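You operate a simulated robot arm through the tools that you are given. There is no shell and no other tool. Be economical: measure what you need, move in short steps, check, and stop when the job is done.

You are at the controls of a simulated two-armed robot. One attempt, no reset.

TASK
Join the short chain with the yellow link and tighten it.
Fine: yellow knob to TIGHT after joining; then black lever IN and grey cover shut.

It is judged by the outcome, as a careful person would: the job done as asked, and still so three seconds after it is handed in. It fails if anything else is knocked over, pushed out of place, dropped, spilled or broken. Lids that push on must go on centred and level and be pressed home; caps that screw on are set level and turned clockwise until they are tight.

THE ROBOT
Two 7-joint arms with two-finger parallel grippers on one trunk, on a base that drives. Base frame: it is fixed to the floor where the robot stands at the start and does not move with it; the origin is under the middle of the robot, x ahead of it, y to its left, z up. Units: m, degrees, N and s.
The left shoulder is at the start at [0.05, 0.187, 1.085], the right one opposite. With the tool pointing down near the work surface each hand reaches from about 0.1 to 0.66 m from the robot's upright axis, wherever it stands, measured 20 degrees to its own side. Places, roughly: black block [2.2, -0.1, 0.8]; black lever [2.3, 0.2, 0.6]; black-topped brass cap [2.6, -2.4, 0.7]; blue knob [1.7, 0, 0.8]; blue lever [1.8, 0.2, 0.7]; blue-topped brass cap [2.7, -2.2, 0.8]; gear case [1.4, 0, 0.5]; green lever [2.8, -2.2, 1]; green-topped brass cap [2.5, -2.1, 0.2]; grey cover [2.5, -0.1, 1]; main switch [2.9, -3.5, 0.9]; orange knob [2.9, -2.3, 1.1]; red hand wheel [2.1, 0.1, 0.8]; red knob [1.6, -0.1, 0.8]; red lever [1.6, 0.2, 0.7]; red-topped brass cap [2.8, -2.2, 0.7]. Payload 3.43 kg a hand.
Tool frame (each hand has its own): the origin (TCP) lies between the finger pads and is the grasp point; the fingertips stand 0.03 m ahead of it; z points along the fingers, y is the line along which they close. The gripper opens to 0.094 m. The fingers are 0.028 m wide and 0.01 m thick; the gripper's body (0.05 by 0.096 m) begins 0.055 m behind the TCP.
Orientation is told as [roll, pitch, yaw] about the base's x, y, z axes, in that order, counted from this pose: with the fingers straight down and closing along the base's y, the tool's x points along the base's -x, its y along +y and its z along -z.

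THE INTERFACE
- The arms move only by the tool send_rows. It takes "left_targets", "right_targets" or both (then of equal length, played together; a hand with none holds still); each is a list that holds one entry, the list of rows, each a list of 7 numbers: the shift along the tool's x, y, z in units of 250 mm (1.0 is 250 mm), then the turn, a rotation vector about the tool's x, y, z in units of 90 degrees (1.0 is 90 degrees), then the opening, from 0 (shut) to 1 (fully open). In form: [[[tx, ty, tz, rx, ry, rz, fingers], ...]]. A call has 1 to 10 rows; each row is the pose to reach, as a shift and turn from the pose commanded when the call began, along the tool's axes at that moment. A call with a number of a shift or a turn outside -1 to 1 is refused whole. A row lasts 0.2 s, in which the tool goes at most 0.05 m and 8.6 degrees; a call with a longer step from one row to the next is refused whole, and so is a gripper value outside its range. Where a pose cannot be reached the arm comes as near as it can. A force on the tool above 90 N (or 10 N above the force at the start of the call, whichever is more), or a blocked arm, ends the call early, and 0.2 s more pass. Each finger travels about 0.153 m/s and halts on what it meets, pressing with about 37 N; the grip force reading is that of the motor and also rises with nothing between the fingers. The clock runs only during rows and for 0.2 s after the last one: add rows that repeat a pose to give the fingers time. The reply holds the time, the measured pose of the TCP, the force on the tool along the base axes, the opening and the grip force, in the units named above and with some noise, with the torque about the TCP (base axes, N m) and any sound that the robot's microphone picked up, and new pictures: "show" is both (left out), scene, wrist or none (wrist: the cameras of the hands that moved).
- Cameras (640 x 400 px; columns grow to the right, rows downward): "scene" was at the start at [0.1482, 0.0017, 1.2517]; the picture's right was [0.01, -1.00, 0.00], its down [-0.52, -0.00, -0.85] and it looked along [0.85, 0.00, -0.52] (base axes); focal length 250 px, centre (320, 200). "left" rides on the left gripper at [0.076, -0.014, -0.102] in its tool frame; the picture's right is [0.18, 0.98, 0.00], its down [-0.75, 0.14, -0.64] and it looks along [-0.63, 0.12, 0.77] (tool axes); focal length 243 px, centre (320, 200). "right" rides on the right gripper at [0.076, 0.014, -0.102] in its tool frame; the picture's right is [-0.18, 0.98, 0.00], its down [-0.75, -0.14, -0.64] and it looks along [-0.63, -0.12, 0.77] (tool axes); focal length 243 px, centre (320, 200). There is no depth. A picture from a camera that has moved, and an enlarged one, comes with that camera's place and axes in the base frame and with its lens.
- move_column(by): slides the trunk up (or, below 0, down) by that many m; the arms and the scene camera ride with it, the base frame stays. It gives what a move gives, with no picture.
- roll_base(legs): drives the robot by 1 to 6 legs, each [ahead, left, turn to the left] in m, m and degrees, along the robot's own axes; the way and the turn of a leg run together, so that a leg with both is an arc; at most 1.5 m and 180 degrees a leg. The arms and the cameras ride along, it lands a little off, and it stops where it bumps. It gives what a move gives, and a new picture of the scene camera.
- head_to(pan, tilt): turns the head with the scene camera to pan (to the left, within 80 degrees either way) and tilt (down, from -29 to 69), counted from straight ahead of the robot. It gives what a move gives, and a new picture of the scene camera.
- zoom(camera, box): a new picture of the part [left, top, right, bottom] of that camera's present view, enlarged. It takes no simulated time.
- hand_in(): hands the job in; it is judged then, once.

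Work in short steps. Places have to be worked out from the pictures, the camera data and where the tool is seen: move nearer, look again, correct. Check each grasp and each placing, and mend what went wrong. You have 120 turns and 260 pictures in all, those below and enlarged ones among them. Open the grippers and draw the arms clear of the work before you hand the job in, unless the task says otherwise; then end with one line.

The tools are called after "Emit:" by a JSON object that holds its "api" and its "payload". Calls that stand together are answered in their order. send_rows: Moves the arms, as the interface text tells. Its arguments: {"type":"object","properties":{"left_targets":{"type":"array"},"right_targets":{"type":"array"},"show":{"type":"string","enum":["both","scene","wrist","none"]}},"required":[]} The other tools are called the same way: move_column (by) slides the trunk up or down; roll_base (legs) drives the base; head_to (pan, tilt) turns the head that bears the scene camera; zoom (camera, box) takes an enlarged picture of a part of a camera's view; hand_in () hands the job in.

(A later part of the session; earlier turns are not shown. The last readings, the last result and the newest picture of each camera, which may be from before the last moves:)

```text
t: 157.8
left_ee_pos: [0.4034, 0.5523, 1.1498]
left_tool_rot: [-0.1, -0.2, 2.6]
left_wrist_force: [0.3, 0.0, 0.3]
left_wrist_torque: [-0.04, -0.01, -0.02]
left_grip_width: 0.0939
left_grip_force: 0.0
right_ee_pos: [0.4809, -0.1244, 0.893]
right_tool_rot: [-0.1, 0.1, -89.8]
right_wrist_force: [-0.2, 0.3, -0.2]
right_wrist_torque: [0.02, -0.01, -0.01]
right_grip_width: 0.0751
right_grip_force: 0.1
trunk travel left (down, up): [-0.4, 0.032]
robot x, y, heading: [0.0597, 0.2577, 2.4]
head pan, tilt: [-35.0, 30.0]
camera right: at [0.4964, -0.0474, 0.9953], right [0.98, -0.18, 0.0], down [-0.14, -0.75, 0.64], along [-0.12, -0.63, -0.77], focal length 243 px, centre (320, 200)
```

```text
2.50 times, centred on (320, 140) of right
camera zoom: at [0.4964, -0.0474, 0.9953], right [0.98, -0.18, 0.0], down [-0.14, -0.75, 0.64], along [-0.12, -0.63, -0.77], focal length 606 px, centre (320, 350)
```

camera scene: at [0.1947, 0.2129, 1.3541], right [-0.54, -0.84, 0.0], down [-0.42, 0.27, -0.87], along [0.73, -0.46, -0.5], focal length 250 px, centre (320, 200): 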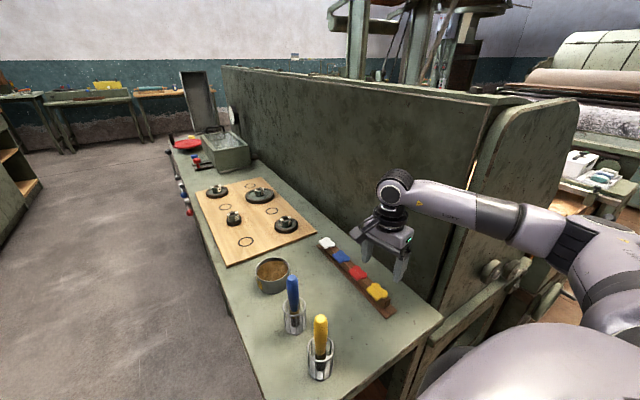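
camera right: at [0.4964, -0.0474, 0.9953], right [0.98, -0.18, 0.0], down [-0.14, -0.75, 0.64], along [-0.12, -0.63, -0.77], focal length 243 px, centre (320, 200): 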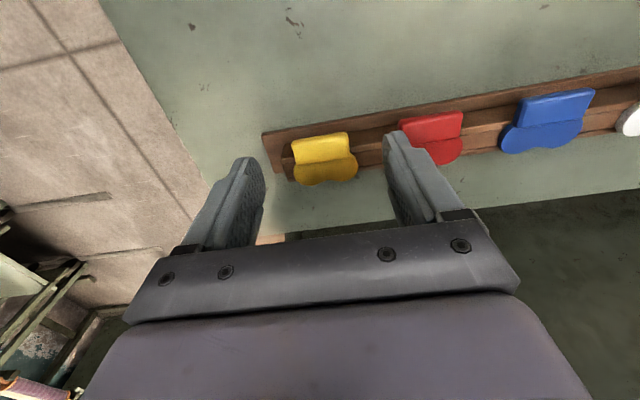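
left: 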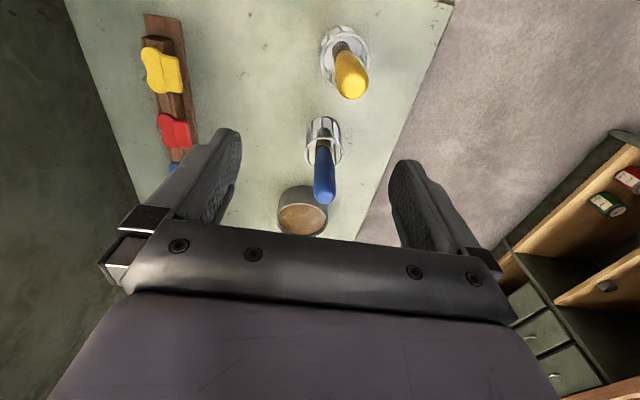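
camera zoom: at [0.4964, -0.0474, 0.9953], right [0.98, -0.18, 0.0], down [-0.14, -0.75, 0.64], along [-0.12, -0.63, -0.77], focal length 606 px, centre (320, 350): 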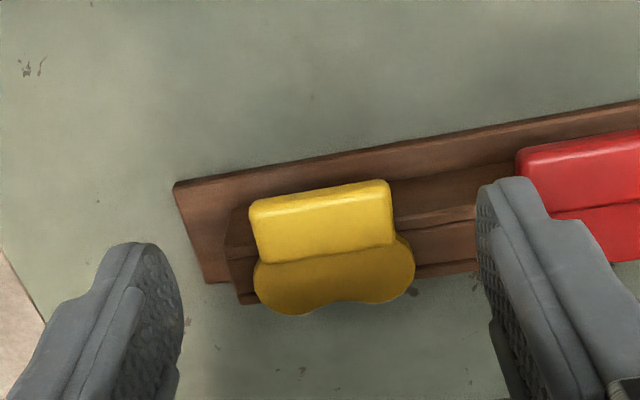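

Aligned: tab at x 0.481, y -0.129. Descend to z 0.845 and close on the tab's ends.

Emit:
{"api": "send_rows", "payload": {"right_targets": [[[0, 0, 0.06, 0, 0, 0, 0.75], [0, 0, 0.13, 0, 0, 0, 0.75], [0, 0, 0.19, 0, 0, 0, 0.75], [0, 0, 0.19, 0, 0, 0, 0.5], [0, 0, 0.19, 0, 0, 0, 0.2], [0, 0, 0.19, 0, 0, 0, 0.2], [0, 0, 0.19, 0, 0, 0, 0.2]]], "show": "wrist"}}

Emit:
{"api": "zoom", "payload": {"camera": "right", "box": [230, 80, 410, 240]}}

```text
t: 158.7
left_ee_pos: [0.3963, 0.555, 1.1511]
left_tool_rot: [-0.3, -0.3, 2.6]
left_wrist_force: [-0.2, -0.3, 0.2]
left_wrist_torque: [-0.01, 0.0, -0.02]
left_grip_width: 0.0937
left_grip_force: 0.0
right_ee_pos: [0.4818, -0.1252, 0.8642]
right_tool_rot: [1.7, -0.2, -89.9]
right_wrist_force: [-32.1, 8.3, 50.4]
right_wrist_torque: [-0.06, 0.8, -0.19]
right_grip_width: 0.0676
right_grip_force: 18.3
trunk travel left (down, up): [-0.4, 0.032]
robot x, y, heading: [0.062, 0.2556, 2.6]
head pan, tilt: [-35.0, 30.0]
stopped in row 4 (right hand): the force on the tool passed its limit at 95 N (the readings are from after the stop); the commanded pose is now the measured one
camera right: at [0.494, -0.0479, 0.9668], right [0.98, -0.18, 0.03], down [-0.16, -0.75, 0.64], along [-0.1, -0.63, -0.77], focal length 243 px, centre (320, 200)
```

right: 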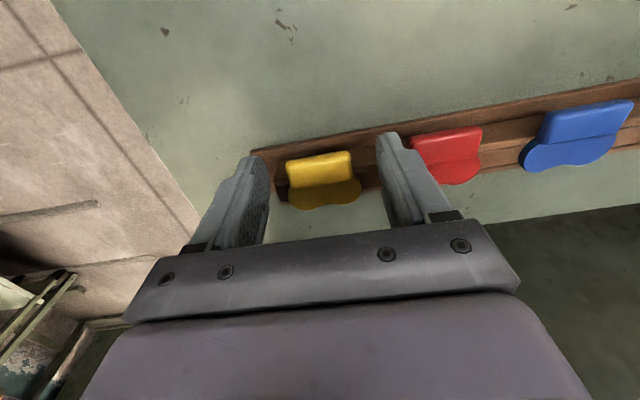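

```text
2.50 times, centred on (320, 160) of right
camera zoom: at [0.494, -0.0479, 0.9668], right [0.98, -0.18, 0.03], down [-0.16, -0.75, 0.64], along [-0.1, -0.63, -0.77], focal length 606 px, centre (320, 300)
```

zoom: 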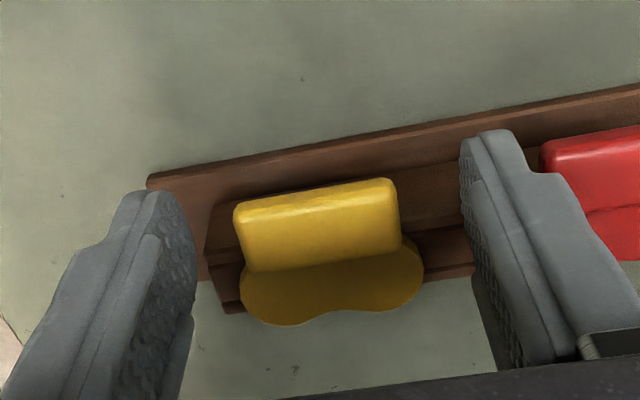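

Something blocked at fingertip height 0.834 – a finger over the rail edge or the red link. I lift, narrow the opening, shift 8 mm to +y off the rail, and level.

Emit:
{"api": "send_rows", "payload": {"right_targets": [[[0, 0, -0.06, 0, -0.019, 0, 0.7], [0.032, 0, -0.1, 0, -0.019, 0, 0.62], [0.032, 0, -0.1, 0, -0.019, 0, 0.62], [0.032, 0, -0.1, 0, -0.019, 0, 0.62]]], "show": "wrist"}}

Emit:
{"api": "zoom", "payload": {"camera": "right", "box": [230, 80, 410, 240]}}

Emit:
{"api": "zoom", "payload": {"camera": "scene", "box": [310, 220, 430, 330]}}

```text
t: 159.7
left_ee_pos: [0.4025, 0.5527, 1.1485]
left_tool_rot: [-0.1, -0.1, 2.5]
left_wrist_force: [-0.2, 0.1, -0.4]
left_wrist_torque: [0.0, 0.0, -0.01]
left_grip_width: 0.0941
left_grip_force: 0.1
right_ee_pos: [0.4879, -0.121, 0.8807]
right_tool_rot: [1.3, -2.0, -90.0]
right_wrist_force: [-0.6, 0.4, 0.1]
right_wrist_torque: [-0.02, 0.04, 0.01]
right_grip_width: 0.0582
right_grip_force: 0.0
trunk travel left (down, up): [-0.4, 0.032]
robot x, y, heading: [0.0614, 0.2587, 2.4]
head pan, tilt: [-35.0, 30.0]
camera right: at [0.4997, -0.0403, 0.9802], right [0.98, -0.18, 0.03], down [-0.16, -0.73, 0.66], along [-0.1, -0.66, -0.75], focal length 243 px, centre (320, 200)
```

right: 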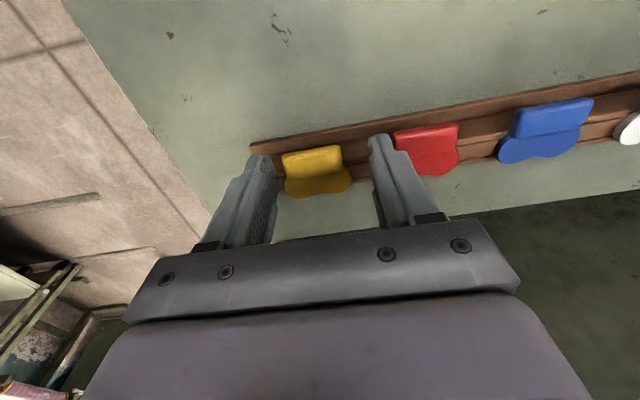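

```text
2.50 times, centred on (320, 160) of right
camera zoom: at [0.4997, -0.0403, 0.9802], right [0.98, -0.18, 0.03], down [-0.16, -0.73, 0.66], along [-0.1, -0.66, -0.75], focal length 606 px, centre (320, 300)
```

zoom: 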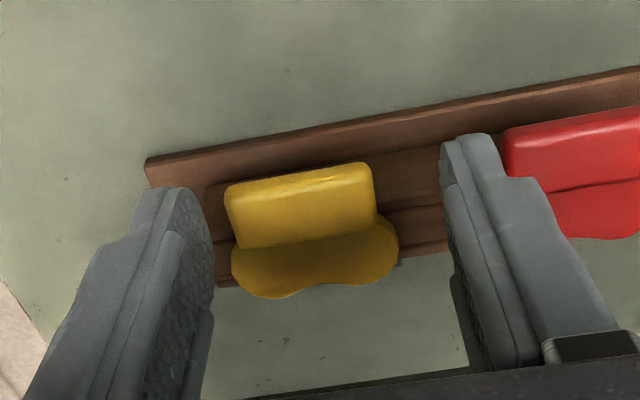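

```text
3.64 times, centred on (370, 275) of scene
camera zoom: at [0.1942, 0.2128, 1.3541], right [-0.54, -0.84, 0.0], down [-0.42, 0.27, -0.87], along [0.73, -0.47, -0.5], focal length 911 px, centre (138, -73)
```

zoom: 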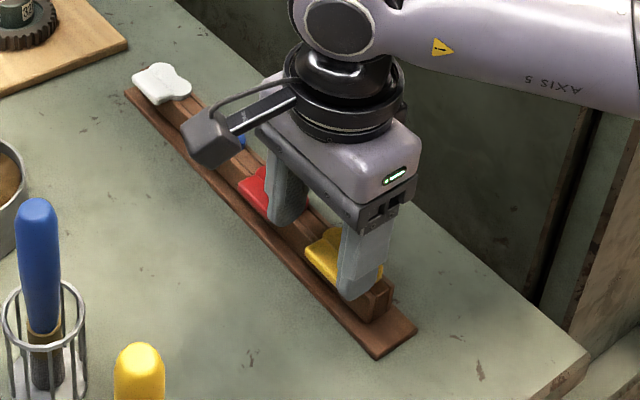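

Hand is tilted a little; I level it (correct axes) and set position x 0.481, y -0.117.

Emit:
{"api": "send_rows", "payload": {"right_targets": [[[0.016, -0.028, 0, 0.0144, 0.022, 0, 0.62], [0.016, -0.028, 0, 0.0144, 0.022, 0, 0.62]]], "show": "wrist"}}

Emit:
{"api": "zoom", "payload": {"camera": "right", "box": [230, 80, 410, 240]}}

```text
t: 160.3
left_ee_pos: [0.4025, 0.5524, 1.149]
left_tool_rot: [-0.2, -0.1, 2.6]
left_wrist_force: [0.3, -0.4, -0.8]
left_wrist_torque: [0.03, 0.02, -0.02]
left_grip_width: 0.0941
left_grip_force: 0.0
right_ee_pos: [0.4788, -0.1158, 0.8811]
right_tool_rot: [0.0, 0.2, -90.0]
right_wrist_force: [-0.4, -1.3, 0.7]
right_wrist_torque: [-0.03, 0.01, -0.03]
right_grip_width: 0.0587
right_grip_force: 0.2
trunk travel left (down, up): [-0.4, 0.032]
robot x, y, heading: [0.0598, 0.2565, 2.8]
head pan, tilt: [-35.0, 30.0]
camera right: at [0.4947, -0.0396, 0.9828], right [0.98, -0.18, 0.0], down [-0.14, -0.76, 0.64], along [-0.12, -0.63, -0.77], focal length 243 px, centre (320, 200)
```

right: 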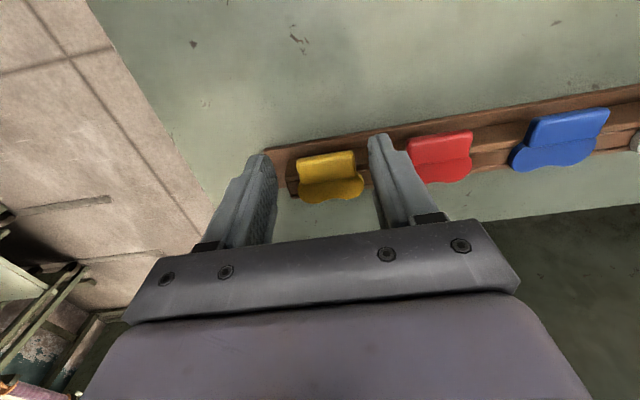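

```text
2.50 times, centred on (320, 160) of right
camera zoom: at [0.4947, -0.0396, 0.9828], right [0.98, -0.18, 0.0], down [-0.14, -0.76, 0.64], along [-0.12, -0.63, -0.77], focal length 606 px, centre (320, 300)
```

zoom: 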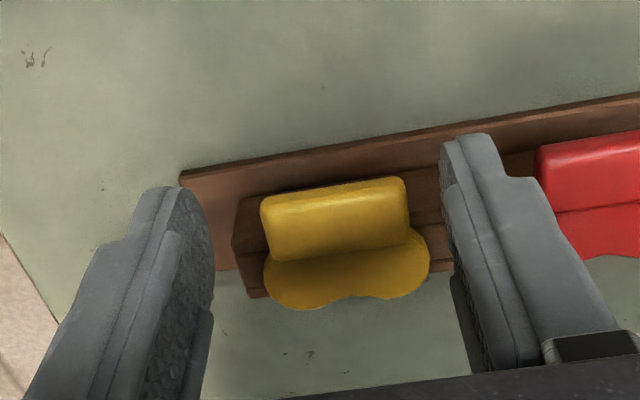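

Fingers are now clear of the rail edge in y. Shift x +2.5 mm, descend to 0.845, checking force.

Emit:
{"api": "send_rows", "payload": {"right_targets": [[[0, 0.01, 0.04, 0, 0, 0, 0.62], [0, 0.01, 0.08, 0, 0, 0, 0.62], [0, 0.01, 0.11, 0, 0, 0, 0.62], [0, 0.01, 0.145, 0, 0, 0, 0.62]]], "show": "wrist"}}

Emit:
{"api": "zoom", "payload": {"camera": "right", "box": [230, 100, 410, 260]}}

Emit:
{"api": "zoom", "payload": {"camera": "scene", "box": [340, 250, 430, 330]}}

```text
t: 161.3
left_ee_pos: [0.4027, 0.5529, 1.1488]
left_tool_rot: [-0.1, 0.0, 2.6]
left_wrist_force: [-0.1, -0.3, -0.3]
left_wrist_torque: [0.01, 0.03, 0.0]
left_grip_width: 0.0939
left_grip_force: 0.1
right_ee_pos: [0.4827, -0.1161, 0.8439]
right_tool_rot: [0.0, 0.1, -89.9]
right_wrist_force: [0.1, 0.3, 0.0]
right_wrist_torque: [-0.01, -0.02, 0.0]
right_grip_width: 0.0581
right_grip_force: 0.0
trunk travel left (down, up): [-0.4, 0.032]
robot x, y, heading: [0.0588, 0.2557, 2.3]
head pan, tilt: [-35.0, 30.0]
camera right: at [0.4969, -0.0391, 0.9462], right [0.98, -0.18, 0.0], down [-0.14, -0.76, 0.64], along [-0.12, -0.63, -0.77], focal length 243 px, centre (320, 200)
```

right: 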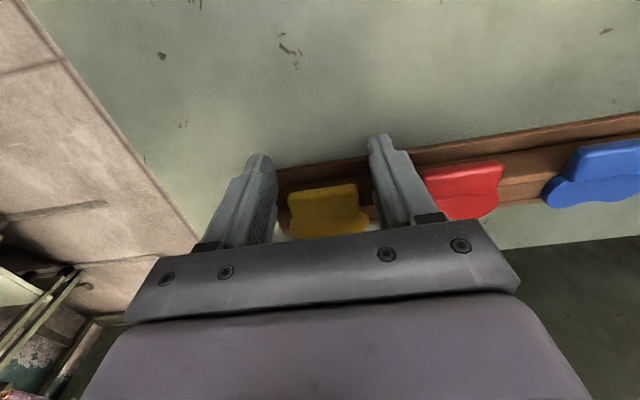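

```text
2.50 times, centred on (320, 180) of right
camera zoom: at [0.4969, -0.0391, 0.9462], right [0.98, -0.18, 0.0], down [-0.14, -0.76, 0.64], along [-0.12, -0.63, -0.77], focal length 606 px, centre (320, 250)
```

zoom: 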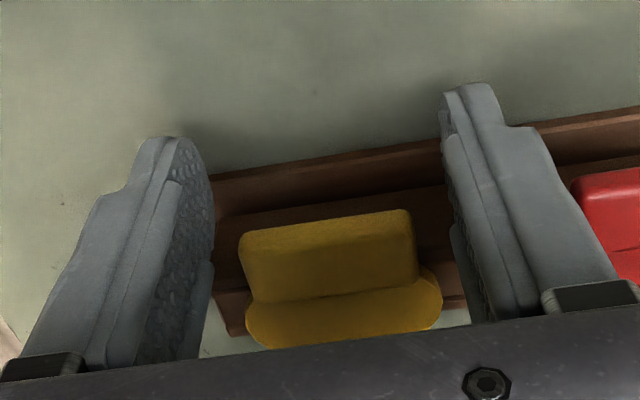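

```text
5.00 times, centred on (385, 290) of scene
camera zoom: at [0.1942, 0.2127, 1.3541], right [-0.54, -0.84, 0.0], down [-0.42, 0.27, -0.87], along [0.73, -0.47, -0.5], focal length 1253 px, centre (-5, -250)
```

zoom: 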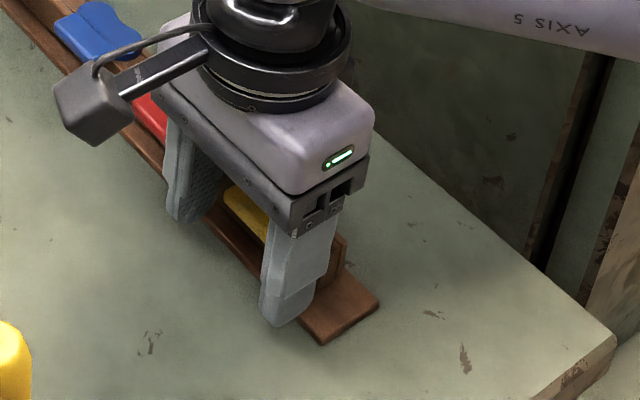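

No contact. I shift 2 mm toward the rail and close on the tab.

Emit:
{"api": "send_rows", "payload": {"right_targets": [[[-0.008, -0.004, 0, 0, 0, 0, 0.55], [-0.008, -0.004, 0, 0, 0, 0, 0.35], [-0.008, -0.004, 0, 0, 0, 0, 0.2], [-0.008, -0.004, 0, 0, 0, 0, 0.2]]], "show": "wrist"}}

Emit:
{"api": "zoom", "payload": {"camera": "right", "box": [230, 100, 410, 260]}}

```text
t: 162.3
left_ee_pos: [0.4029, 0.5532, 1.1501]
left_tool_rot: [0.0, -0.2, 2.6]
left_wrist_force: [-0.5, 0.4, -0.4]
left_wrist_torque: [0.01, 0.01, 0.01]
left_grip_width: 0.094
left_grip_force: 0.0
right_ee_pos: [0.4819, -0.1179, 0.8455]
right_tool_rot: [0.0, 0.2, -90.0]
right_wrist_force: [1.1, 1.0, 1.3]
right_wrist_torque: [-0.03, 0.05, 0.03]
right_grip_width: 0.0438
right_grip_force: 36.9
trunk travel left (down, up): [-0.4, 0.032]
robot x, y, heading: [0.0614, 0.2557, 2.4]
head pan, tilt: [-35.0, 30.0]
camera right: at [0.4956, -0.0413, 0.9466], right [0.98, -0.18, 0.0], down [-0.14, -0.76, 0.64], along [-0.12, -0.63, -0.77], focal length 243 px, centre (320, 200)
```

right: 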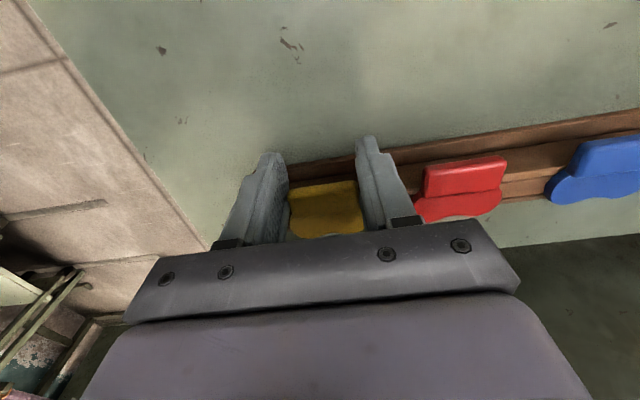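

```text
2.50 times, centred on (320, 180) of right
camera zoom: at [0.4956, -0.0413, 0.9466], right [0.98, -0.18, 0.0], down [-0.14, -0.76, 0.64], along [-0.12, -0.63, -0.77], focal length 606 px, centre (320, 250)
```

zoom: 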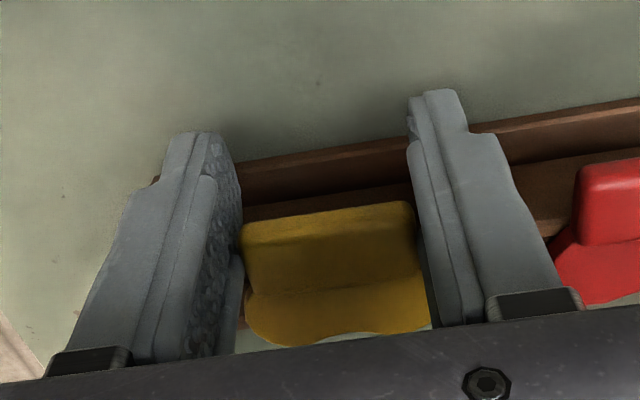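

Gripped at 44 mm. Lift 0.1 m and record the reference view of the sockets.

Emit:
{"api": "send_rows", "payload": {"right_targets": [[[0, 0, -0.05, 0, 0, 0, 0.2], [0, 0, -0.12, 0, 0, 0, 0.2], [0, 0, -0.25, 0, 0, 0, 0.2], [0, 0, -0.4, 0, 0, 0, 0.2], [0, 0, -0.4, 0, 0, 0, 0.2]]], "show": "wrist"}}

Emit:
{"api": "zoom", "payload": {"camera": "right", "box": [230, 80, 410, 240]}}

Emit:
{"api": "zoom", "payload": {"camera": "scene", "box": [340, 200, 430, 320]}}

```text
t: 163.5
left_ee_pos: [0.4026, 0.5513, 1.1489]
left_tool_rot: [-0.1, -0.1, 2.6]
left_wrist_force: [0.7, 0.0, 0.5]
left_wrist_torque: [-0.01, -0.02, 0.01]
left_grip_width: 0.094
left_grip_force: 0.1
right_ee_pos: [0.4808, -0.1172, 0.9454]
right_tool_rot: [-0.1, 0.2, -90.0]
right_wrist_force: [0.1, 0.2, -1.2]
right_wrist_torque: [0.04, 0.02, 0.01]
right_grip_width: 0.0434
right_grip_force: 37.1
trunk travel left (down, up): [-0.4, 0.032]
robot x, y, heading: [0.0634, 0.259, 2.8]
head pan, tilt: [-35.0, 30.0]
camera right: at [0.4955, -0.0407, 1.0475], right [0.98, -0.18, 0.0], down [-0.14, -0.76, 0.64], along [-0.12, -0.63, -0.77], focal length 243 px, centre (320, 200)
```

right: 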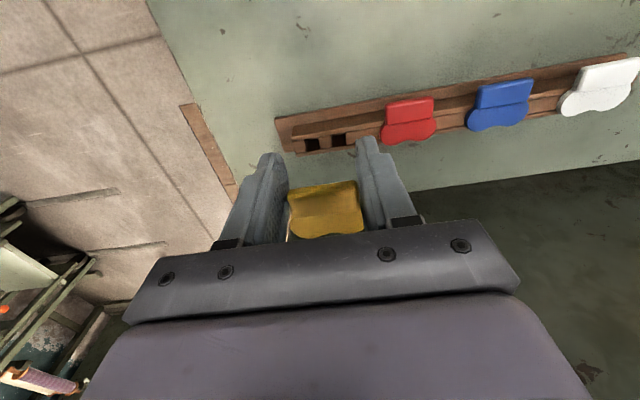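

```text
2.50 times, centred on (320, 160) of right
camera zoom: at [0.4955, -0.0407, 1.0475], right [0.98, -0.18, 0.0], down [-0.14, -0.76, 0.64], along [-0.12, -0.63, -0.77], focal length 606 px, centre (320, 300)
```

zoom: 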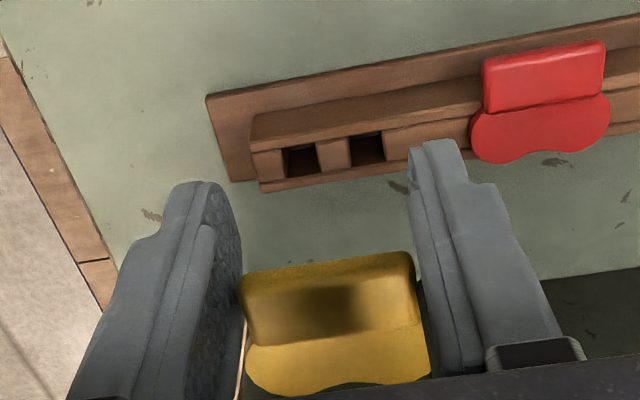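

```text
3.33 times, centred on (385, 260) of scene
camera zoom: at [0.1943, 0.2126, 1.3541], right [-0.54, -0.84, 0.0], down [-0.42, 0.27, -0.87], along [0.73, -0.47, -0.5], focal length 835 px, centre (103, 0)
```

zoom: 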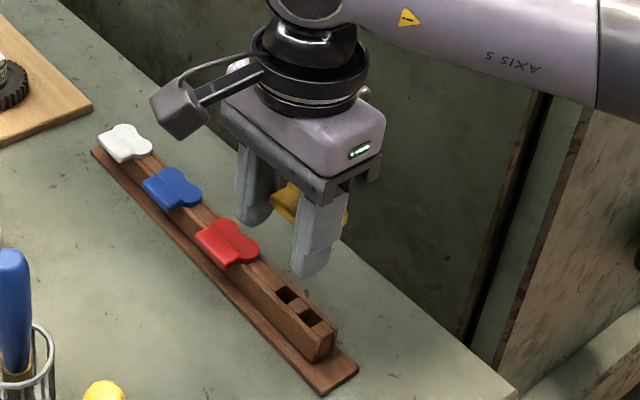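

Link held firmly. Raise 0.12 m more to clear the brush handles, then drive to the chain.

Emit:
{"api": "send_rows", "payload": {"right_targets": [[[0, 0, -0.12, 0, 0, 0, 0.2], [0, 0, -0.25, 0, 0, 0, 0.2], [0, 0, -0.38, 0, 0, 0, 0.2], [0, 0, -0.5, 0, 0, 0, 0.2]]], "show": "none"}}

Emit:
{"api": "roll_base", "payload": {"legs": [[0, 0.7, 0], [0, 0, -2.5], [1.1, 0, 0], [1.15, 0, 0], [0, 0, -90]]}}

Emit:
{"api": "head_to", "payload": {"pan": 0, "tilt": 50}}

```text
t: 164.5
left_ee_pos: [0.4016, 0.5525, 1.1486]
left_tool_rot: [-0.1, -0.2, 2.7]
left_wrist_force: [0.6, -0.1, -0.8]
left_wrist_torque: [0.01, -0.01, 0.01]
left_grip_width: 0.0942
left_grip_force: 0.0
right_ee_pos: [0.482, -0.1183, 1.0701]
right_tool_rot: [-0.1, 0.2, -90.1]
right_wrist_force: [-0.5, -1.4, -1.3]
right_wrist_torque: [0.01, -0.01, -0.02]
right_grip_width: 0.0436
right_grip_force: 37.0
trunk travel left (down, up): [-0.4, 0.032]
robot x, y, heading: [0.0591, 0.2544, 2.6]
head pan, tilt: [-35.0, 30.0]
```

```text
t: 186.0
left_ee_pos: [2.5857, 0.639, 1.1498]
left_tool_rot: [-0.1, -0.1, -87.4]
left_wrist_force: [0.1, 0.6, 0.1]
left_wrist_torque: [0.02, 0.04, 0.0]
left_grip_width: 0.0941
left_grip_force: 0.1
right_ee_pos: [1.9144, 0.558, 1.0709]
right_tool_rot: [-0.1, 0.2, -179.9]
right_wrist_force: [-0.6, 0.7, -0.9]
right_wrist_torque: [0.0, -0.02, 0.02]
right_grip_width: 0.0434
right_grip_force: 36.9
trunk travel left (down, up): [-0.4, 0.032]
robot x, y, heading: [2.2885, 0.9844, -87.3]
head pan, tilt: [-35.0, 30.0]
camera scene: at [2.244, 0.8478, 1.3541], right [-0.84, 0.54, 0.0], down [0.27, 0.42, -0.87], along [-0.46, -0.73, -0.5], focal length 250 px, centre (320, 200)
```

scene: 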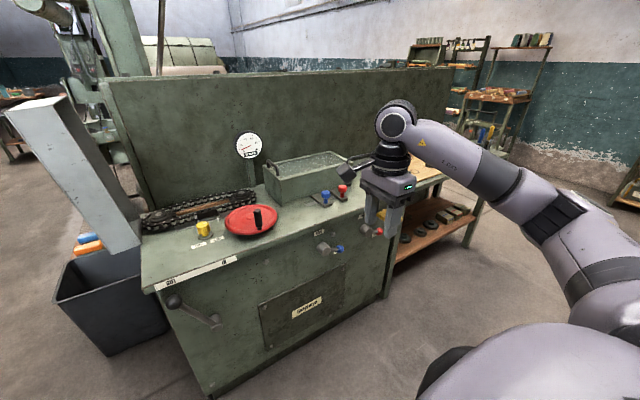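

```text
t: 187.0
left_ee_pos: [2.5856, 0.6387, 1.1495]
left_tool_rot: [-0.1, -0.1, -87.3]
left_wrist_force: [0.3, -0.2, 0.2]
left_wrist_torque: [0.03, 0.01, 0.0]
left_grip_width: 0.0938
left_grip_force: 0.0
right_ee_pos: [1.9135, 0.5597, 1.0692]
right_tool_rot: [-0.1, 0.2, -179.9]
right_wrist_force: [0.3, 0.1, -0.7]
right_wrist_torque: [-0.01, -0.04, -0.01]
right_grip_width: 0.0435
right_grip_force: 37.3
trunk travel left (down, up): [-0.4, 0.032]
robot x, y, heading: [2.2896, 0.9821, -87.0]
head pan, tilt: [0.0, 50.0]
camera scene: at [2.2959, 0.8472, 1.3246], right [-1.0, -0.04, 0.0], down [-0.03, 0.77, -0.64], along [0.03, -0.64, -0.77], focal length 250 px, centre (320, 200)
```

scene: 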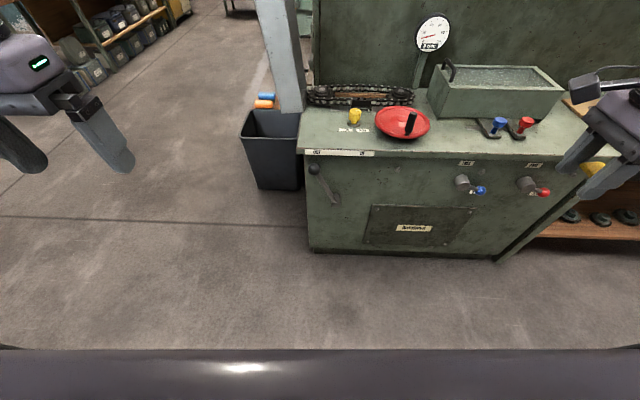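

Rotate the hand +90° (to yaw -90) while bringing it in front.

Emit:
{"api": "send_rows", "payload": {"right_targets": [[[0.07, -0.01, 0, 0, 0, -0.09, 0.2], [0.14, -0.02, 0, 0, 0, -0.18, 0.2], [0.21, -0.03, 0, 0, 0, -0.27, 0.2], [0.28, -0.04, 0, 0, 0, -0.36, 0.2], [0.35, -0.05, 0, 0, 0, -0.45, 0.2], [0.42, -0.06, 0, 0, 0, -0.54, 0.2], [0.49, -0.07, 0, 0, 0, -0.63, 0.2], [0.56, -0.08, 0, 0, 0, -0.72, 0.2], [0.63, -0.08, 0, 0, 0, -0.81, 0.2], [0.7, -0.08, 0, 0, 0, -0.9, 0.2]]], "show": "none"}}

Emit:
{"api": "roll_base", "payload": {"legs": [[0.42, 0, -2.7]]}}

```text
t: 189.2
left_ee_pos: [2.5856, 0.6385, 1.1493]
left_tool_rot: [-0.1, -0.2, -87.3]
left_wrist_force: [-0.1, -0.9, 0.5]
left_wrist_torque: [0.03, -0.01, 0.0]
left_grip_width: 0.094
left_grip_force: 0.0
right_ee_pos: [2.0904, 0.579, 1.0691]
right_tool_rot: [0.1, 0.2, -98.9]
right_wrist_force: [-0.1, -0.5, -1.5]
right_wrist_torque: [0.02, 0.01, 0.03]
right_grip_width: 0.0437
right_grip_force: 36.5
trunk travel left (down, up): [-0.4, 0.032]
robot x, y, heading: [2.291, 0.9853, -87.4]
head pan, tilt: [0.0, 50.0]
```

```text
t: 191.8
left_ee_pos: [2.5744, 0.198, 1.1487]
left_tool_rot: [-0.2, -0.1, -90.3]
left_wrist_force: [-0.3, -0.5, -0.1]
left_wrist_torque: [0.02, 0.04, 0.01]
left_grip_width: 0.0941
left_grip_force: 0.1
right_ee_pos: [2.0774, 0.1649, 1.07]
right_tool_rot: [0.1, 0.1, -101.8]
right_wrist_force: [-0.4, -0.6, -1.3]
right_wrist_torque: [0.03, -0.03, -0.03]
right_grip_width: 0.0436
right_grip_force: 37.0
trunk travel left (down, up): [-0.4, 0.032]
robot x, y, heading: [2.2982, 0.558, -90.5]
head pan, tilt: [0.0, 50.0]
camera scene: at [2.2968, 0.4222, 1.3245], right [-1.0, 0.01, 0.0], down [0.01, 0.77, -0.64], along [0.0, -0.64, -0.77], focal length 250 px, centre (320, 200)
```

scene: 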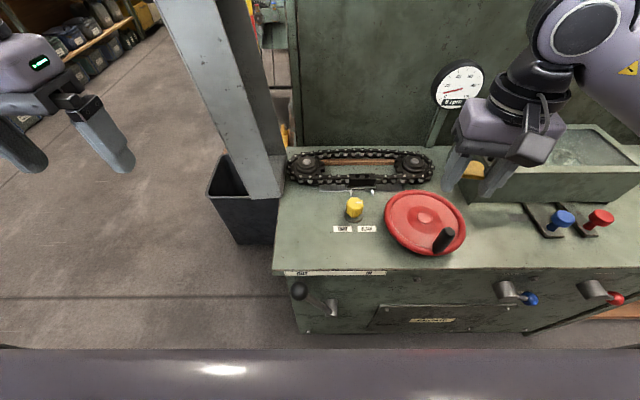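

In position. I locate the block's sockets from this closer view.

Emit:
{"api": "zoom", "payload": {"camera": "scene", "box": [330, 160, 400, 205]}}

```text
8.89 times, centred on (365, 182) of scene
camera zoom: at [2.2968, 0.4222, 1.3245], right [-1.0, 0.01, 0.0], down [0.01, 0.77, -0.64], along [0.0, -0.64, -0.77], focal length 2227 px, centre (-80, 356)
```

zoom: 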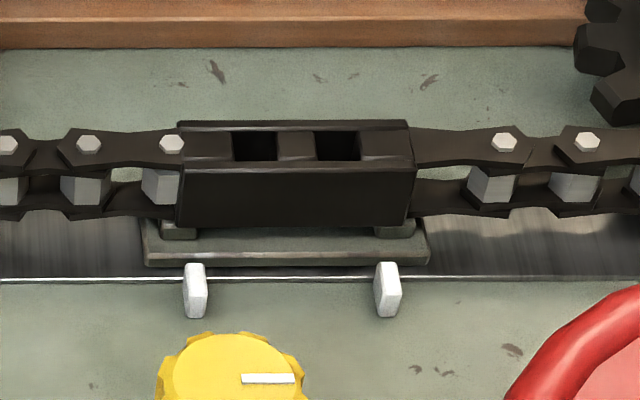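

Block sockets ≈[2.176,-0.08,0.825]. I move the hand above: x 2.177, y -0.045, z 0.97, yaw -90.

Emit:
{"api": "send_rows", "payload": {"right_targets": [[[-0.11, 0.08, 0, 0, 0, -0.03, 0.2], [-0.22, 0.16, 0, 0, 0, -0.06, 0.2], [-0.33, 0.24, 0.05, 0, 0, -0.09, 0.2], [-0.44, 0.32, 0.12, 0, 0, -0.131, 0.2], [-0.54, 0.4, 0.2, 0, 0, -0.131, 0.2], [-0.64, 0.48, 0.3, 0, 0, -0.131, 0.2], [-0.74, 0.563, 0.4, 0, 0, -0.131, 0.2], [-0.74, 0.563, 0.4, 0, 0, -0.131, 0.2]]], "show": "both"}}

Emit:
{"api": "zoom", "payload": {"camera": "right", "box": [230, 80, 410, 240]}}

```text
t: 193.6
left_ee_pos: [2.5739, 0.1986, 1.1499]
left_tool_rot: [-0.1, -0.1, -90.3]
left_wrist_force: [-0.2, 1.0, -0.4]
left_wrist_torque: [0.03, 0.02, -0.03]
left_grip_width: 0.094
left_grip_force: 0.0
right_ee_pos: [2.1756, -0.0442, 0.9704]
right_tool_rot: [0.2, 0.0, -90.2]
right_wrist_force: [-0.1, -0.9, -1.5]
right_wrist_torque: [0.05, -0.03, 0.01]
right_grip_width: 0.0436
right_grip_force: 37.0
trunk travel left (down, up): [-0.4, 0.032]
robot x, y, heading: [2.2958, 0.5564, -90.4]
head pan, tilt: [0.0, 50.0]
camera scene: at [2.2964, 0.4227, 1.3246], right [-1.0, 0.01, 0.0], down [0.01, 0.77, -0.64], along [0.0, -0.64, -0.77], focal length 250 px, centre (320, 200)
camera right: at [2.1899, 0.0321, 1.0724], right [0.98, -0.19, 0.0], down [-0.14, -0.75, 0.64], along [-0.12, -0.63, -0.77], focal length 243 px, centre (320, 200)
```

scene: 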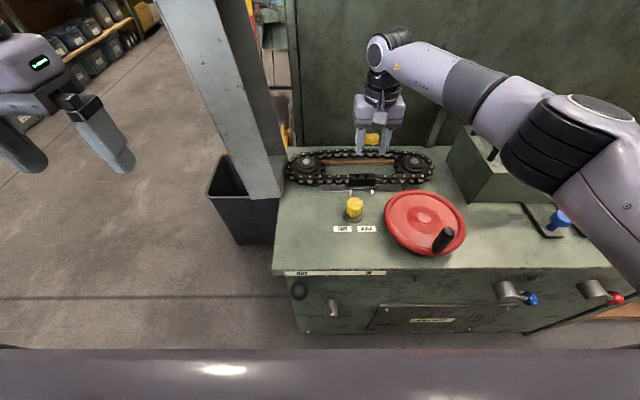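
right: 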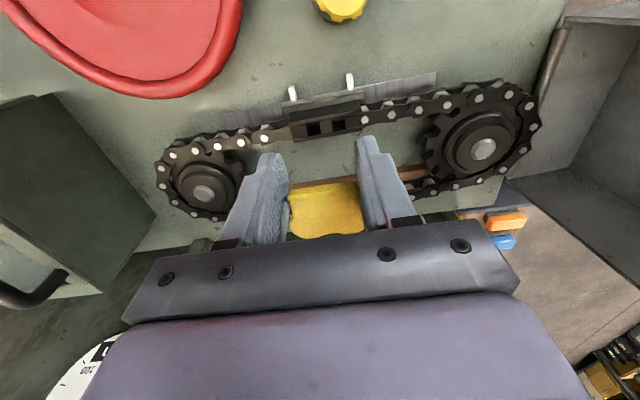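

```text
2.50 times, centred on (320, 160) of right
camera zoom: at [2.1899, 0.0321, 1.0724], right [0.98, -0.19, 0.0], down [-0.14, -0.75, 0.64], along [-0.12, -0.63, -0.77], focal length 606 px, centre (320, 300)
```

zoom: 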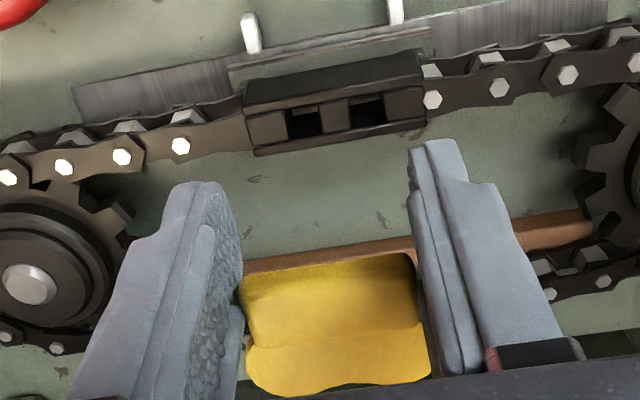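

Sockets measured ≈[2.177,-0.069,0.83]. Move to the reference-height pose for comparison with the rack view.

Emit:
{"api": "send_rows", "payload": {"right_targets": [[[0.028, 0.008, 0.04, 0, 0, 0, 0.2], [0.028, 0.008, 0.08, 0, 0, 0, 0.2], [0.028, 0.008, 0.08, 0, 0, 0, 0.2]]], "show": "none"}}

Emit:
{"api": "zoom", "payload": {"camera": "right", "box": [230, 80, 410, 240]}}

```text
t: 194.4
left_ee_pos: [2.5749, 0.1992, 1.148]
left_tool_rot: [-0.1, -0.1, -90.3]
left_wrist_force: [0.1, -0.6, 0.0]
left_wrist_torque: [0.02, 0.02, 0.01]
left_grip_width: 0.0941
left_grip_force: 0.1
right_ee_pos: [2.1784, -0.0382, 0.9511]
right_tool_rot: [0.2, 0.1, -90.3]
right_wrist_force: [-0.1, -1.2, -3.0]
right_wrist_torque: [0.05, 0.01, 0.02]
right_grip_width: 0.0437
right_grip_force: 37.3
trunk travel left (down, up): [-0.4, 0.032]
robot x, y, heading: [2.2967, 0.559, -90.4]
head pan, tilt: [0.0, 50.0]
```

```text
2.50 times, centred on (320, 160) of right
camera zoom: at [2.1922, 0.0386, 1.0522], right [0.98, -0.19, 0.0], down [-0.14, -0.75, 0.64], along [-0.12, -0.63, -0.77], focal length 606 px, centre (320, 300)
```

zoom: 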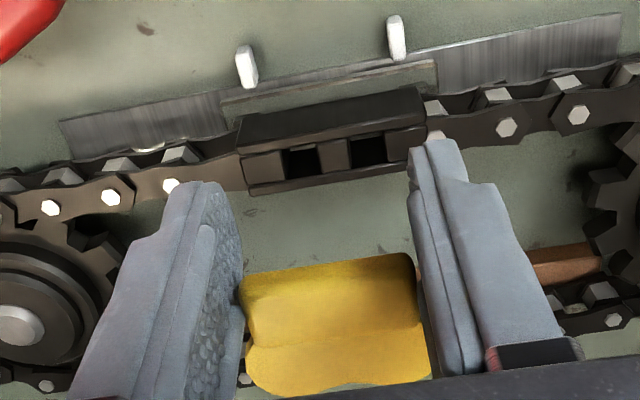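

The view matches the rack reference almost exactly; the seat should be at TCP z≈0.851. Descend 70 mm and look.

Emit:
{"api": "send_rows", "payload": {"right_targets": [[[0, 0, 0.08, 0, 0, 0, 0.2], [0, 0, 0.16, 0, 0, 0, 0.2], [0, 0, 0.22, 0, 0, 0, 0.2], [0, 0, 0.28, 0, 0, 0, 0.2], [0, 0, 0.28, 0, 0, 0, 0.2]]], "show": "none"}}

Emit:
{"api": "zoom", "payload": {"camera": "right", "box": [230, 100, 410, 260]}}

Emit:
{"api": "zoom", "payload": {"camera": "scene", "box": [330, 140, 400, 205]}}

```text
t: 195.6
left_ee_pos: [2.5752, 0.199, 1.1494]
left_tool_rot: [-0.1, -0.2, -90.4]
left_wrist_force: [-0.3, -0.2, 0.7]
left_wrist_torque: [-0.03, 0.01, 0.01]
left_grip_width: 0.0938
left_grip_force: 0.0
right_ee_pos: [2.1766, -0.0367, 0.8798]
right_tool_rot: [0.2, 0.0, -90.0]
right_wrist_force: [0.3, 0.1, -1.3]
right_wrist_torque: [0.01, 0.01, 0.03]
right_grip_width: 0.0435
right_grip_force: 36.8
trunk travel left (down, up): [-0.4, 0.032]
robot x, y, heading: [2.2973, 0.5567, -90.7]
head pan, tilt: [0.0, 50.0]
```

```text
2.50 times, centred on (320, 180) of right
camera zoom: at [2.1921, 0.0395, 0.9816], right [0.98, -0.19, 0.0], down [-0.14, -0.75, 0.64], along [-0.12, -0.63, -0.77], focal length 606 px, centre (320, 250)
```

zoom: 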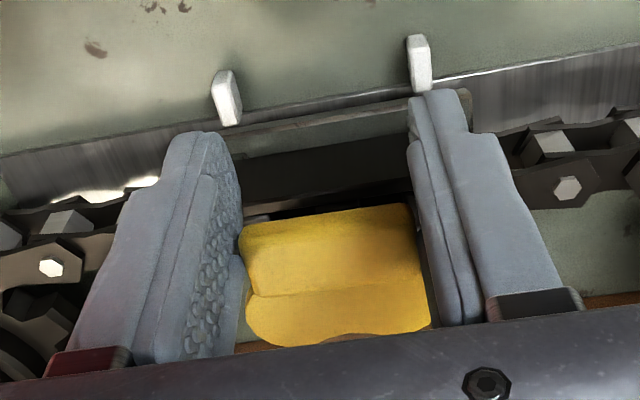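

```text
6.15 times, centred on (365, 172) of scene
camera zoom: at [2.2969, 0.4226, 1.3246], right [-1.0, 0.01, 0.0], down [0.01, 0.77, -0.64], along [0.0, -0.64, -0.77], focal length 1542 px, centre (43, 369)
```

zoom: 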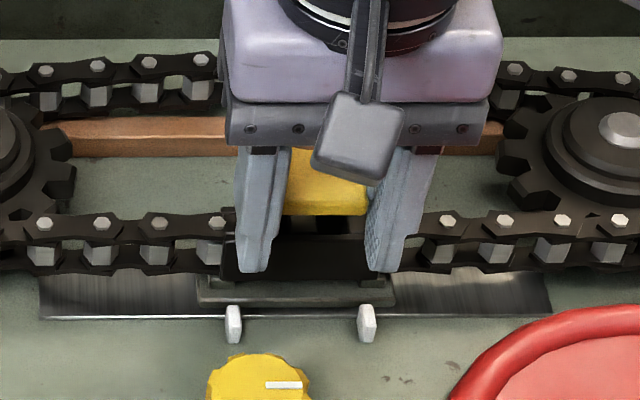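

Aligned over the block. Descend another 14 mm, watching the force.

Emit:
{"api": "send_rows", "payload": {"right_targets": [[[0, 0, 0.02, 0, 0, 0, 0.2], [0, 0, 0.04, 0, 0, 0, 0.2], [0, 0, 0.056, 0, 0, 0, 0.2]]], "show": "none"}}

Emit:
{"api": "zoom", "payload": {"camera": "scene", "box": [335, 150, 395, 200]}}

```text
t: 196.4
left_ee_pos: [2.575, 0.1997, 1.1489]
left_tool_rot: [-0.2, 0.0, -90.3]
left_wrist_force: [1.1, 0.3, -1.0]
left_wrist_torque: [0.0, -0.02, 0.01]
left_grip_width: 0.0942
left_grip_force: 0.0
right_ee_pos: [2.1786, -0.0373, 0.8665]
right_tool_rot: [0.2, 0.0, -90.1]
right_wrist_force: [0.4, 0.1, -1.8]
right_wrist_torque: [0.0, -0.02, 0.02]
right_grip_width: 0.0431
right_grip_force: 37.0
trunk travel left (down, up): [-0.4, 0.032]
robot x, y, heading: [2.2946, 0.557, -90.4]
head pan, tilt: [0.0, 50.0]
```

```text
8.00 times, centred on (365, 175) of scene
camera zoom: at [2.2969, 0.4226, 1.3246], right [-1.0, 0.01, 0.0], down [0.01, 0.77, -0.64], along [0.0, -0.64, -0.77], focal length 2004 px, centre (-40, 400)
```

zoom: 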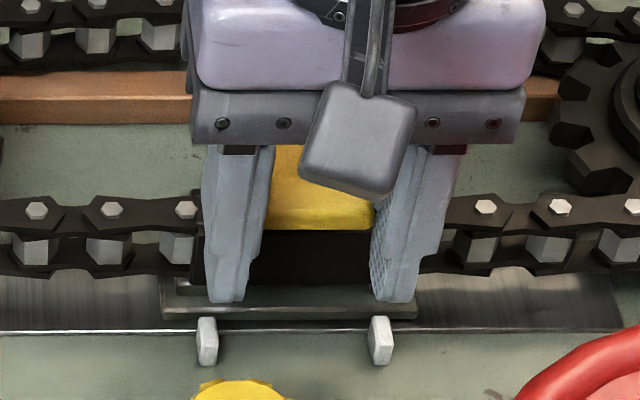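

No resistance, the pins seem to be in. Continue down to the seat.

Emit:
{"api": "send_rows", "payload": {"right_targets": [[[0, 0, 0.02, 0, 0, 0, 0.2], [0, 0, 0.04, 0, 0, 0, 0.2], [0, 0, 0.06, 0, 0, 0, 0.2], [0, 0, 0.075, 0, 0, 0, 0.2]]], "show": "none"}}

Emit:
{"api": "zoom", "payload": {"camera": "scene", "box": [335, 150, 395, 200]}}

Emit:
{"api": "zoom", "payload": {"camera": "right", "box": [230, 100, 410, 260]}}

```text
t: 197.4
left_ee_pos: [2.5757, 0.201, 1.1506]
left_tool_rot: [0.0, -0.2, -90.3]
left_wrist_force: [-0.1, -0.8, 0.1]
left_wrist_torque: [-0.01, -0.02, -0.01]
left_grip_width: 0.0938
left_grip_force: 0.1
right_ee_pos: [2.1781, -0.0374, 0.8515]
right_tool_rot: [0.2, -0.3, -90.2]
right_wrist_force: [-3.0, 1.4, 19.2]
right_wrist_torque: [-0.43, 0.11, -0.06]
right_grip_width: 0.0434
right_grip_force: 37.0
trunk travel left (down, up): [-0.4, 0.032]
robot x, y, heading: [2.2969, 0.557, -90.6]
head pan, tilt: [0.0, 50.0]
```

```text
8.00 times, centred on (365, 175) of scene
camera zoom: at [2.2969, 0.4248, 1.3253], right [-1.0, 0.01, 0.0], down [0.01, 0.76, -0.64], along [-0.01, -0.64, -0.76], focal length 2004 px, centre (-40, 400)
```

zoom: 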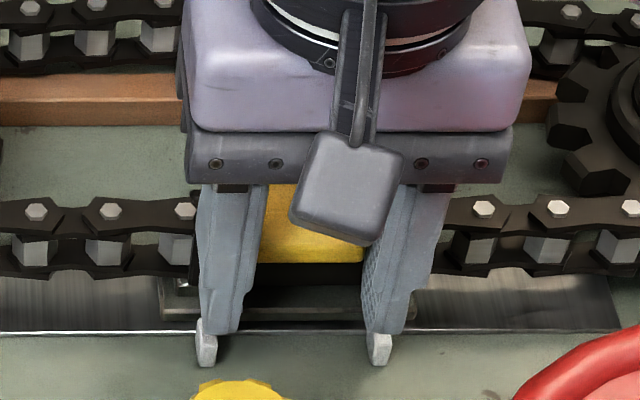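

```text
2.50 times, centred on (320, 180) of right
camera zoom: at [2.193, 0.0406, 0.9529], right [0.98, -0.19, 0.0], down [-0.15, -0.75, 0.65], along [-0.12, -0.63, -0.76], focal length 606 px, centre (320, 250)
```

zoom: 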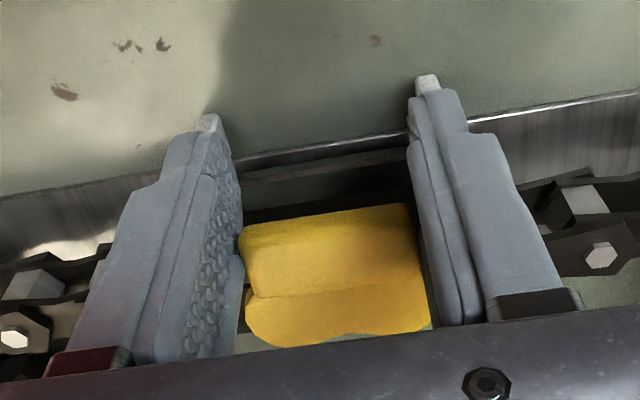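

At the expected seat with 19 N. I press a little more to be sure it's home.

Emit:
{"api": "send_rows", "payload": {"right_targets": [[[0, 0, 0.01, 0, 0, 0, 0.2], [0, 0, 0.02, 0, 0, 0, 0.2], [0, 0, 0.02, 0, 0, 0, 0.2]]], "show": "none"}}

```text
t: 198.2
left_ee_pos: [2.5749, 0.2007, 1.1507]
left_tool_rot: [-0.1, -0.3, -90.4]
left_wrist_force: [-0.1, 0.4, 0.4]
left_wrist_torque: [0.02, 0.01, -0.02]
left_grip_width: 0.0942
left_grip_force: 0.1
right_ee_pos: [2.1786, -0.0363, 0.8464]
right_tool_rot: [0.2, -0.5, -90.1]
right_wrist_force: [-1.7, -0.6, 25.6]
right_wrist_torque: [-0.51, 0.04, -0.02]
right_grip_width: 0.0435
right_grip_force: 38.1
trunk travel left (down, up): [-0.4, 0.032]
robot x, y, heading: [2.298, 0.5562, -90.3]
head pan, tilt: [0.0, 50.0]
```

It moved 5 mm more at ~25 N — either friction or finger slip. Press a bit further and look.

Emit:
{"api": "send_rows", "payload": {"right_targets": [[[0, 0, 0.01, 0, 0, 0, 0.2], [0, 0, 0.016, 0, 0, 0, 0.2], [0, 0, 0.016, 0, 0, 0, 0.2]]], "show": "none"}}

Emit:
{"api": "zoom", "payload": {"camera": "right", "box": [230, 100, 410, 260]}}

Emit:
{"api": "zoom", "payload": {"camera": "scene", "box": [335, 150, 395, 200]}}

```text
t: 199.0
left_ee_pos: [2.5753, 0.2021, 1.1502]
left_tool_rot: [-0.1, -0.3, -90.2]
left_wrist_force: [-0.1, 0.7, -0.8]
left_wrist_torque: [0.02, -0.01, -0.01]
left_grip_width: 0.0941
left_grip_force: 0.0
right_ee_pos: [2.179, -0.0379, 0.8435]
right_tool_rot: [0.1, -0.3, -90.1]
right_wrist_force: [-2.9, 5.7, 25.8]
right_wrist_torque: [-0.4, 0.05, -0.02]
right_grip_width: 0.0434
right_grip_force: 36.7
trunk travel left (down, up): [-0.4, 0.032]
robot x, y, heading: [2.2988, 0.5575, -90.5]
head pan, tilt: [0.0, 50.0]
```

```text
2.50 times, centred on (320, 180) of right
camera zoom: at [2.1936, 0.0405, 0.9435], right [0.98, -0.19, 0.0], down [-0.14, -0.75, 0.65], along [-0.12, -0.64, -0.76], focal length 606 px, centre (320, 250)
```

zoom: 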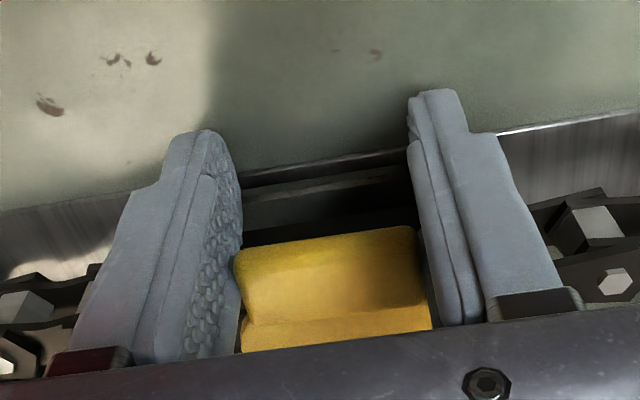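

```text
8.00 times, centred on (365, 175) of scene
camera zoom: at [2.2971, 0.4259, 1.325], right [-1.0, 0.01, 0.0], down [0.01, 0.76, -0.65], along [-0.01, -0.65, -0.76], focal length 2004 px, centre (-40, 400)
```

zoom: 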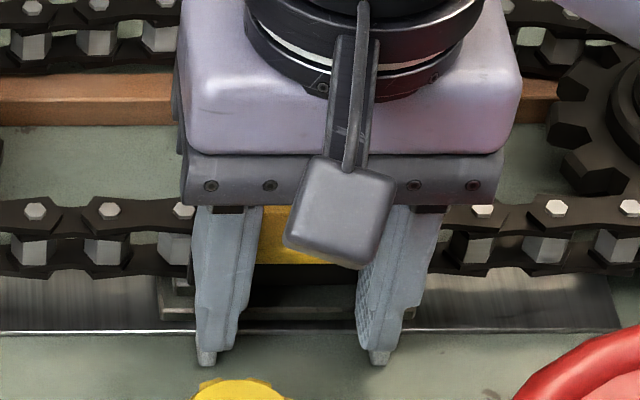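

The fingers slid down along the tab: the link is bottomed. Release, lift and inspect.

Emit:
{"api": "send_rows", "payload": {"right_targets": [[[0, 0, 0, 0, 0, 0, 0.55], [0, 0, 0, 0, 0, 0, 0.65], [0, 0, -0.05, 0, 0, 0, 0.65], [0, 0, -0.2, 0, 0, 0, 0.65], [0, 0, -0.4, 0, 0, 0, 0.65], [0.15, 0, -0.5, 0, 0, 0, 0.65], [0.15, 0, -0.5, 0, 0, 0, 0.65]]], "show": "wrist"}}

Emit:
{"api": "zoom", "payload": {"camera": "right", "box": [240, 60, 400, 180]}}

Emit:
{"api": "zoom", "payload": {"camera": "scene", "box": [325, 150, 405, 220]}}

```text
t: 200.6
left_ee_pos: [2.5754, 0.1987, 1.1494]
left_tool_rot: [-0.2, -0.1, -90.4]
left_wrist_force: [-0.9, 0.1, 0.1]
left_wrist_torque: [-0.02, 0.03, -0.02]
left_grip_width: 0.094
left_grip_force: 0.1
right_ee_pos: [2.1808, 0.0005, 0.9647]
right_tool_rot: [0.1, 0.1, -90.2]
right_wrist_force: [0.5, -0.2, -1.3]
right_wrist_torque: [0.01, -0.05, 0.0]
right_grip_width: 0.0611
right_grip_force: 0.1
trunk travel left (down, up): [-0.4, 0.032]
robot x, y, heading: [2.2977, 0.5539, -90.5]
head pan, tilt: [0.0, 50.0]
camera right: at [2.1952, 0.0775, 1.0658], right [0.98, -0.19, 0.0], down [-0.15, -0.75, 0.64], along [-0.12, -0.63, -0.77], focal length 243 px, centre (320, 200)
```

right: 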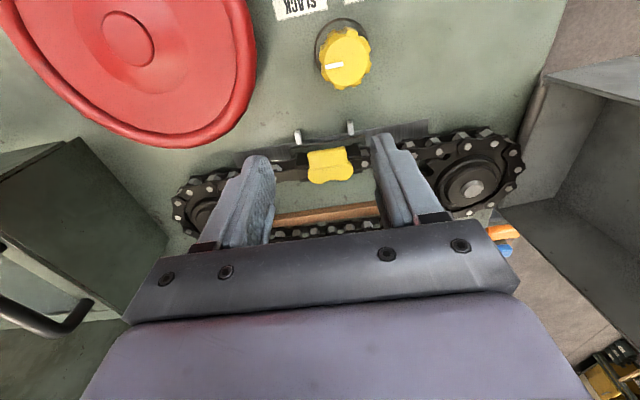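

```text
3.33 times, centred on (320, 120) of right
camera zoom: at [2.1952, 0.0775, 1.0658], right [0.98, -0.19, 0.0], down [-0.15, -0.75, 0.64], along [-0.12, -0.63, -0.77], focal length 809 px, centre (320, 467)
```

zoom: 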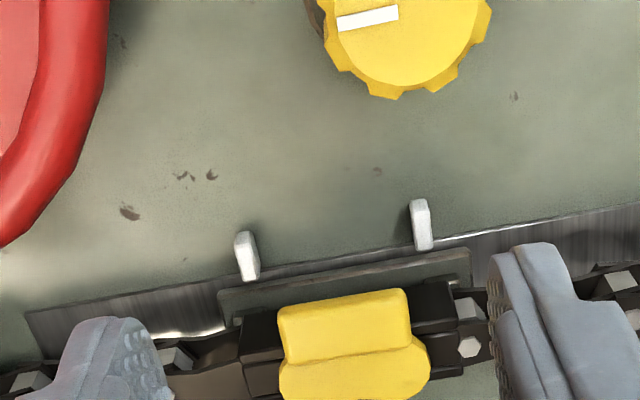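

```text
5.71 times, centred on (365, 185) of scene
camera zoom: at [2.2972, 0.4224, 1.3245], right [-1.0, 0.01, 0.0], down [0.01, 0.77, -0.64], along [-0.01, -0.64, -0.77], focal length 1432 px, centre (63, 286)
```

zoom: 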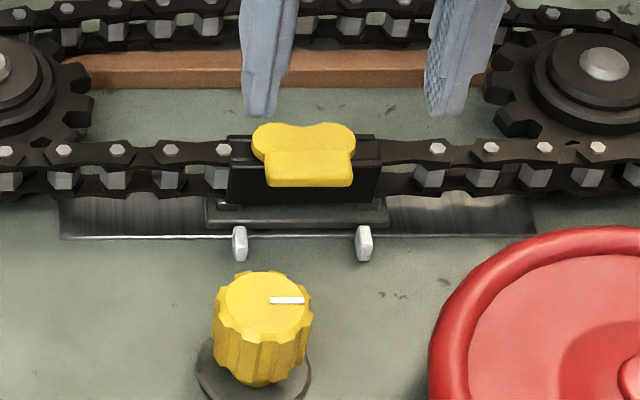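

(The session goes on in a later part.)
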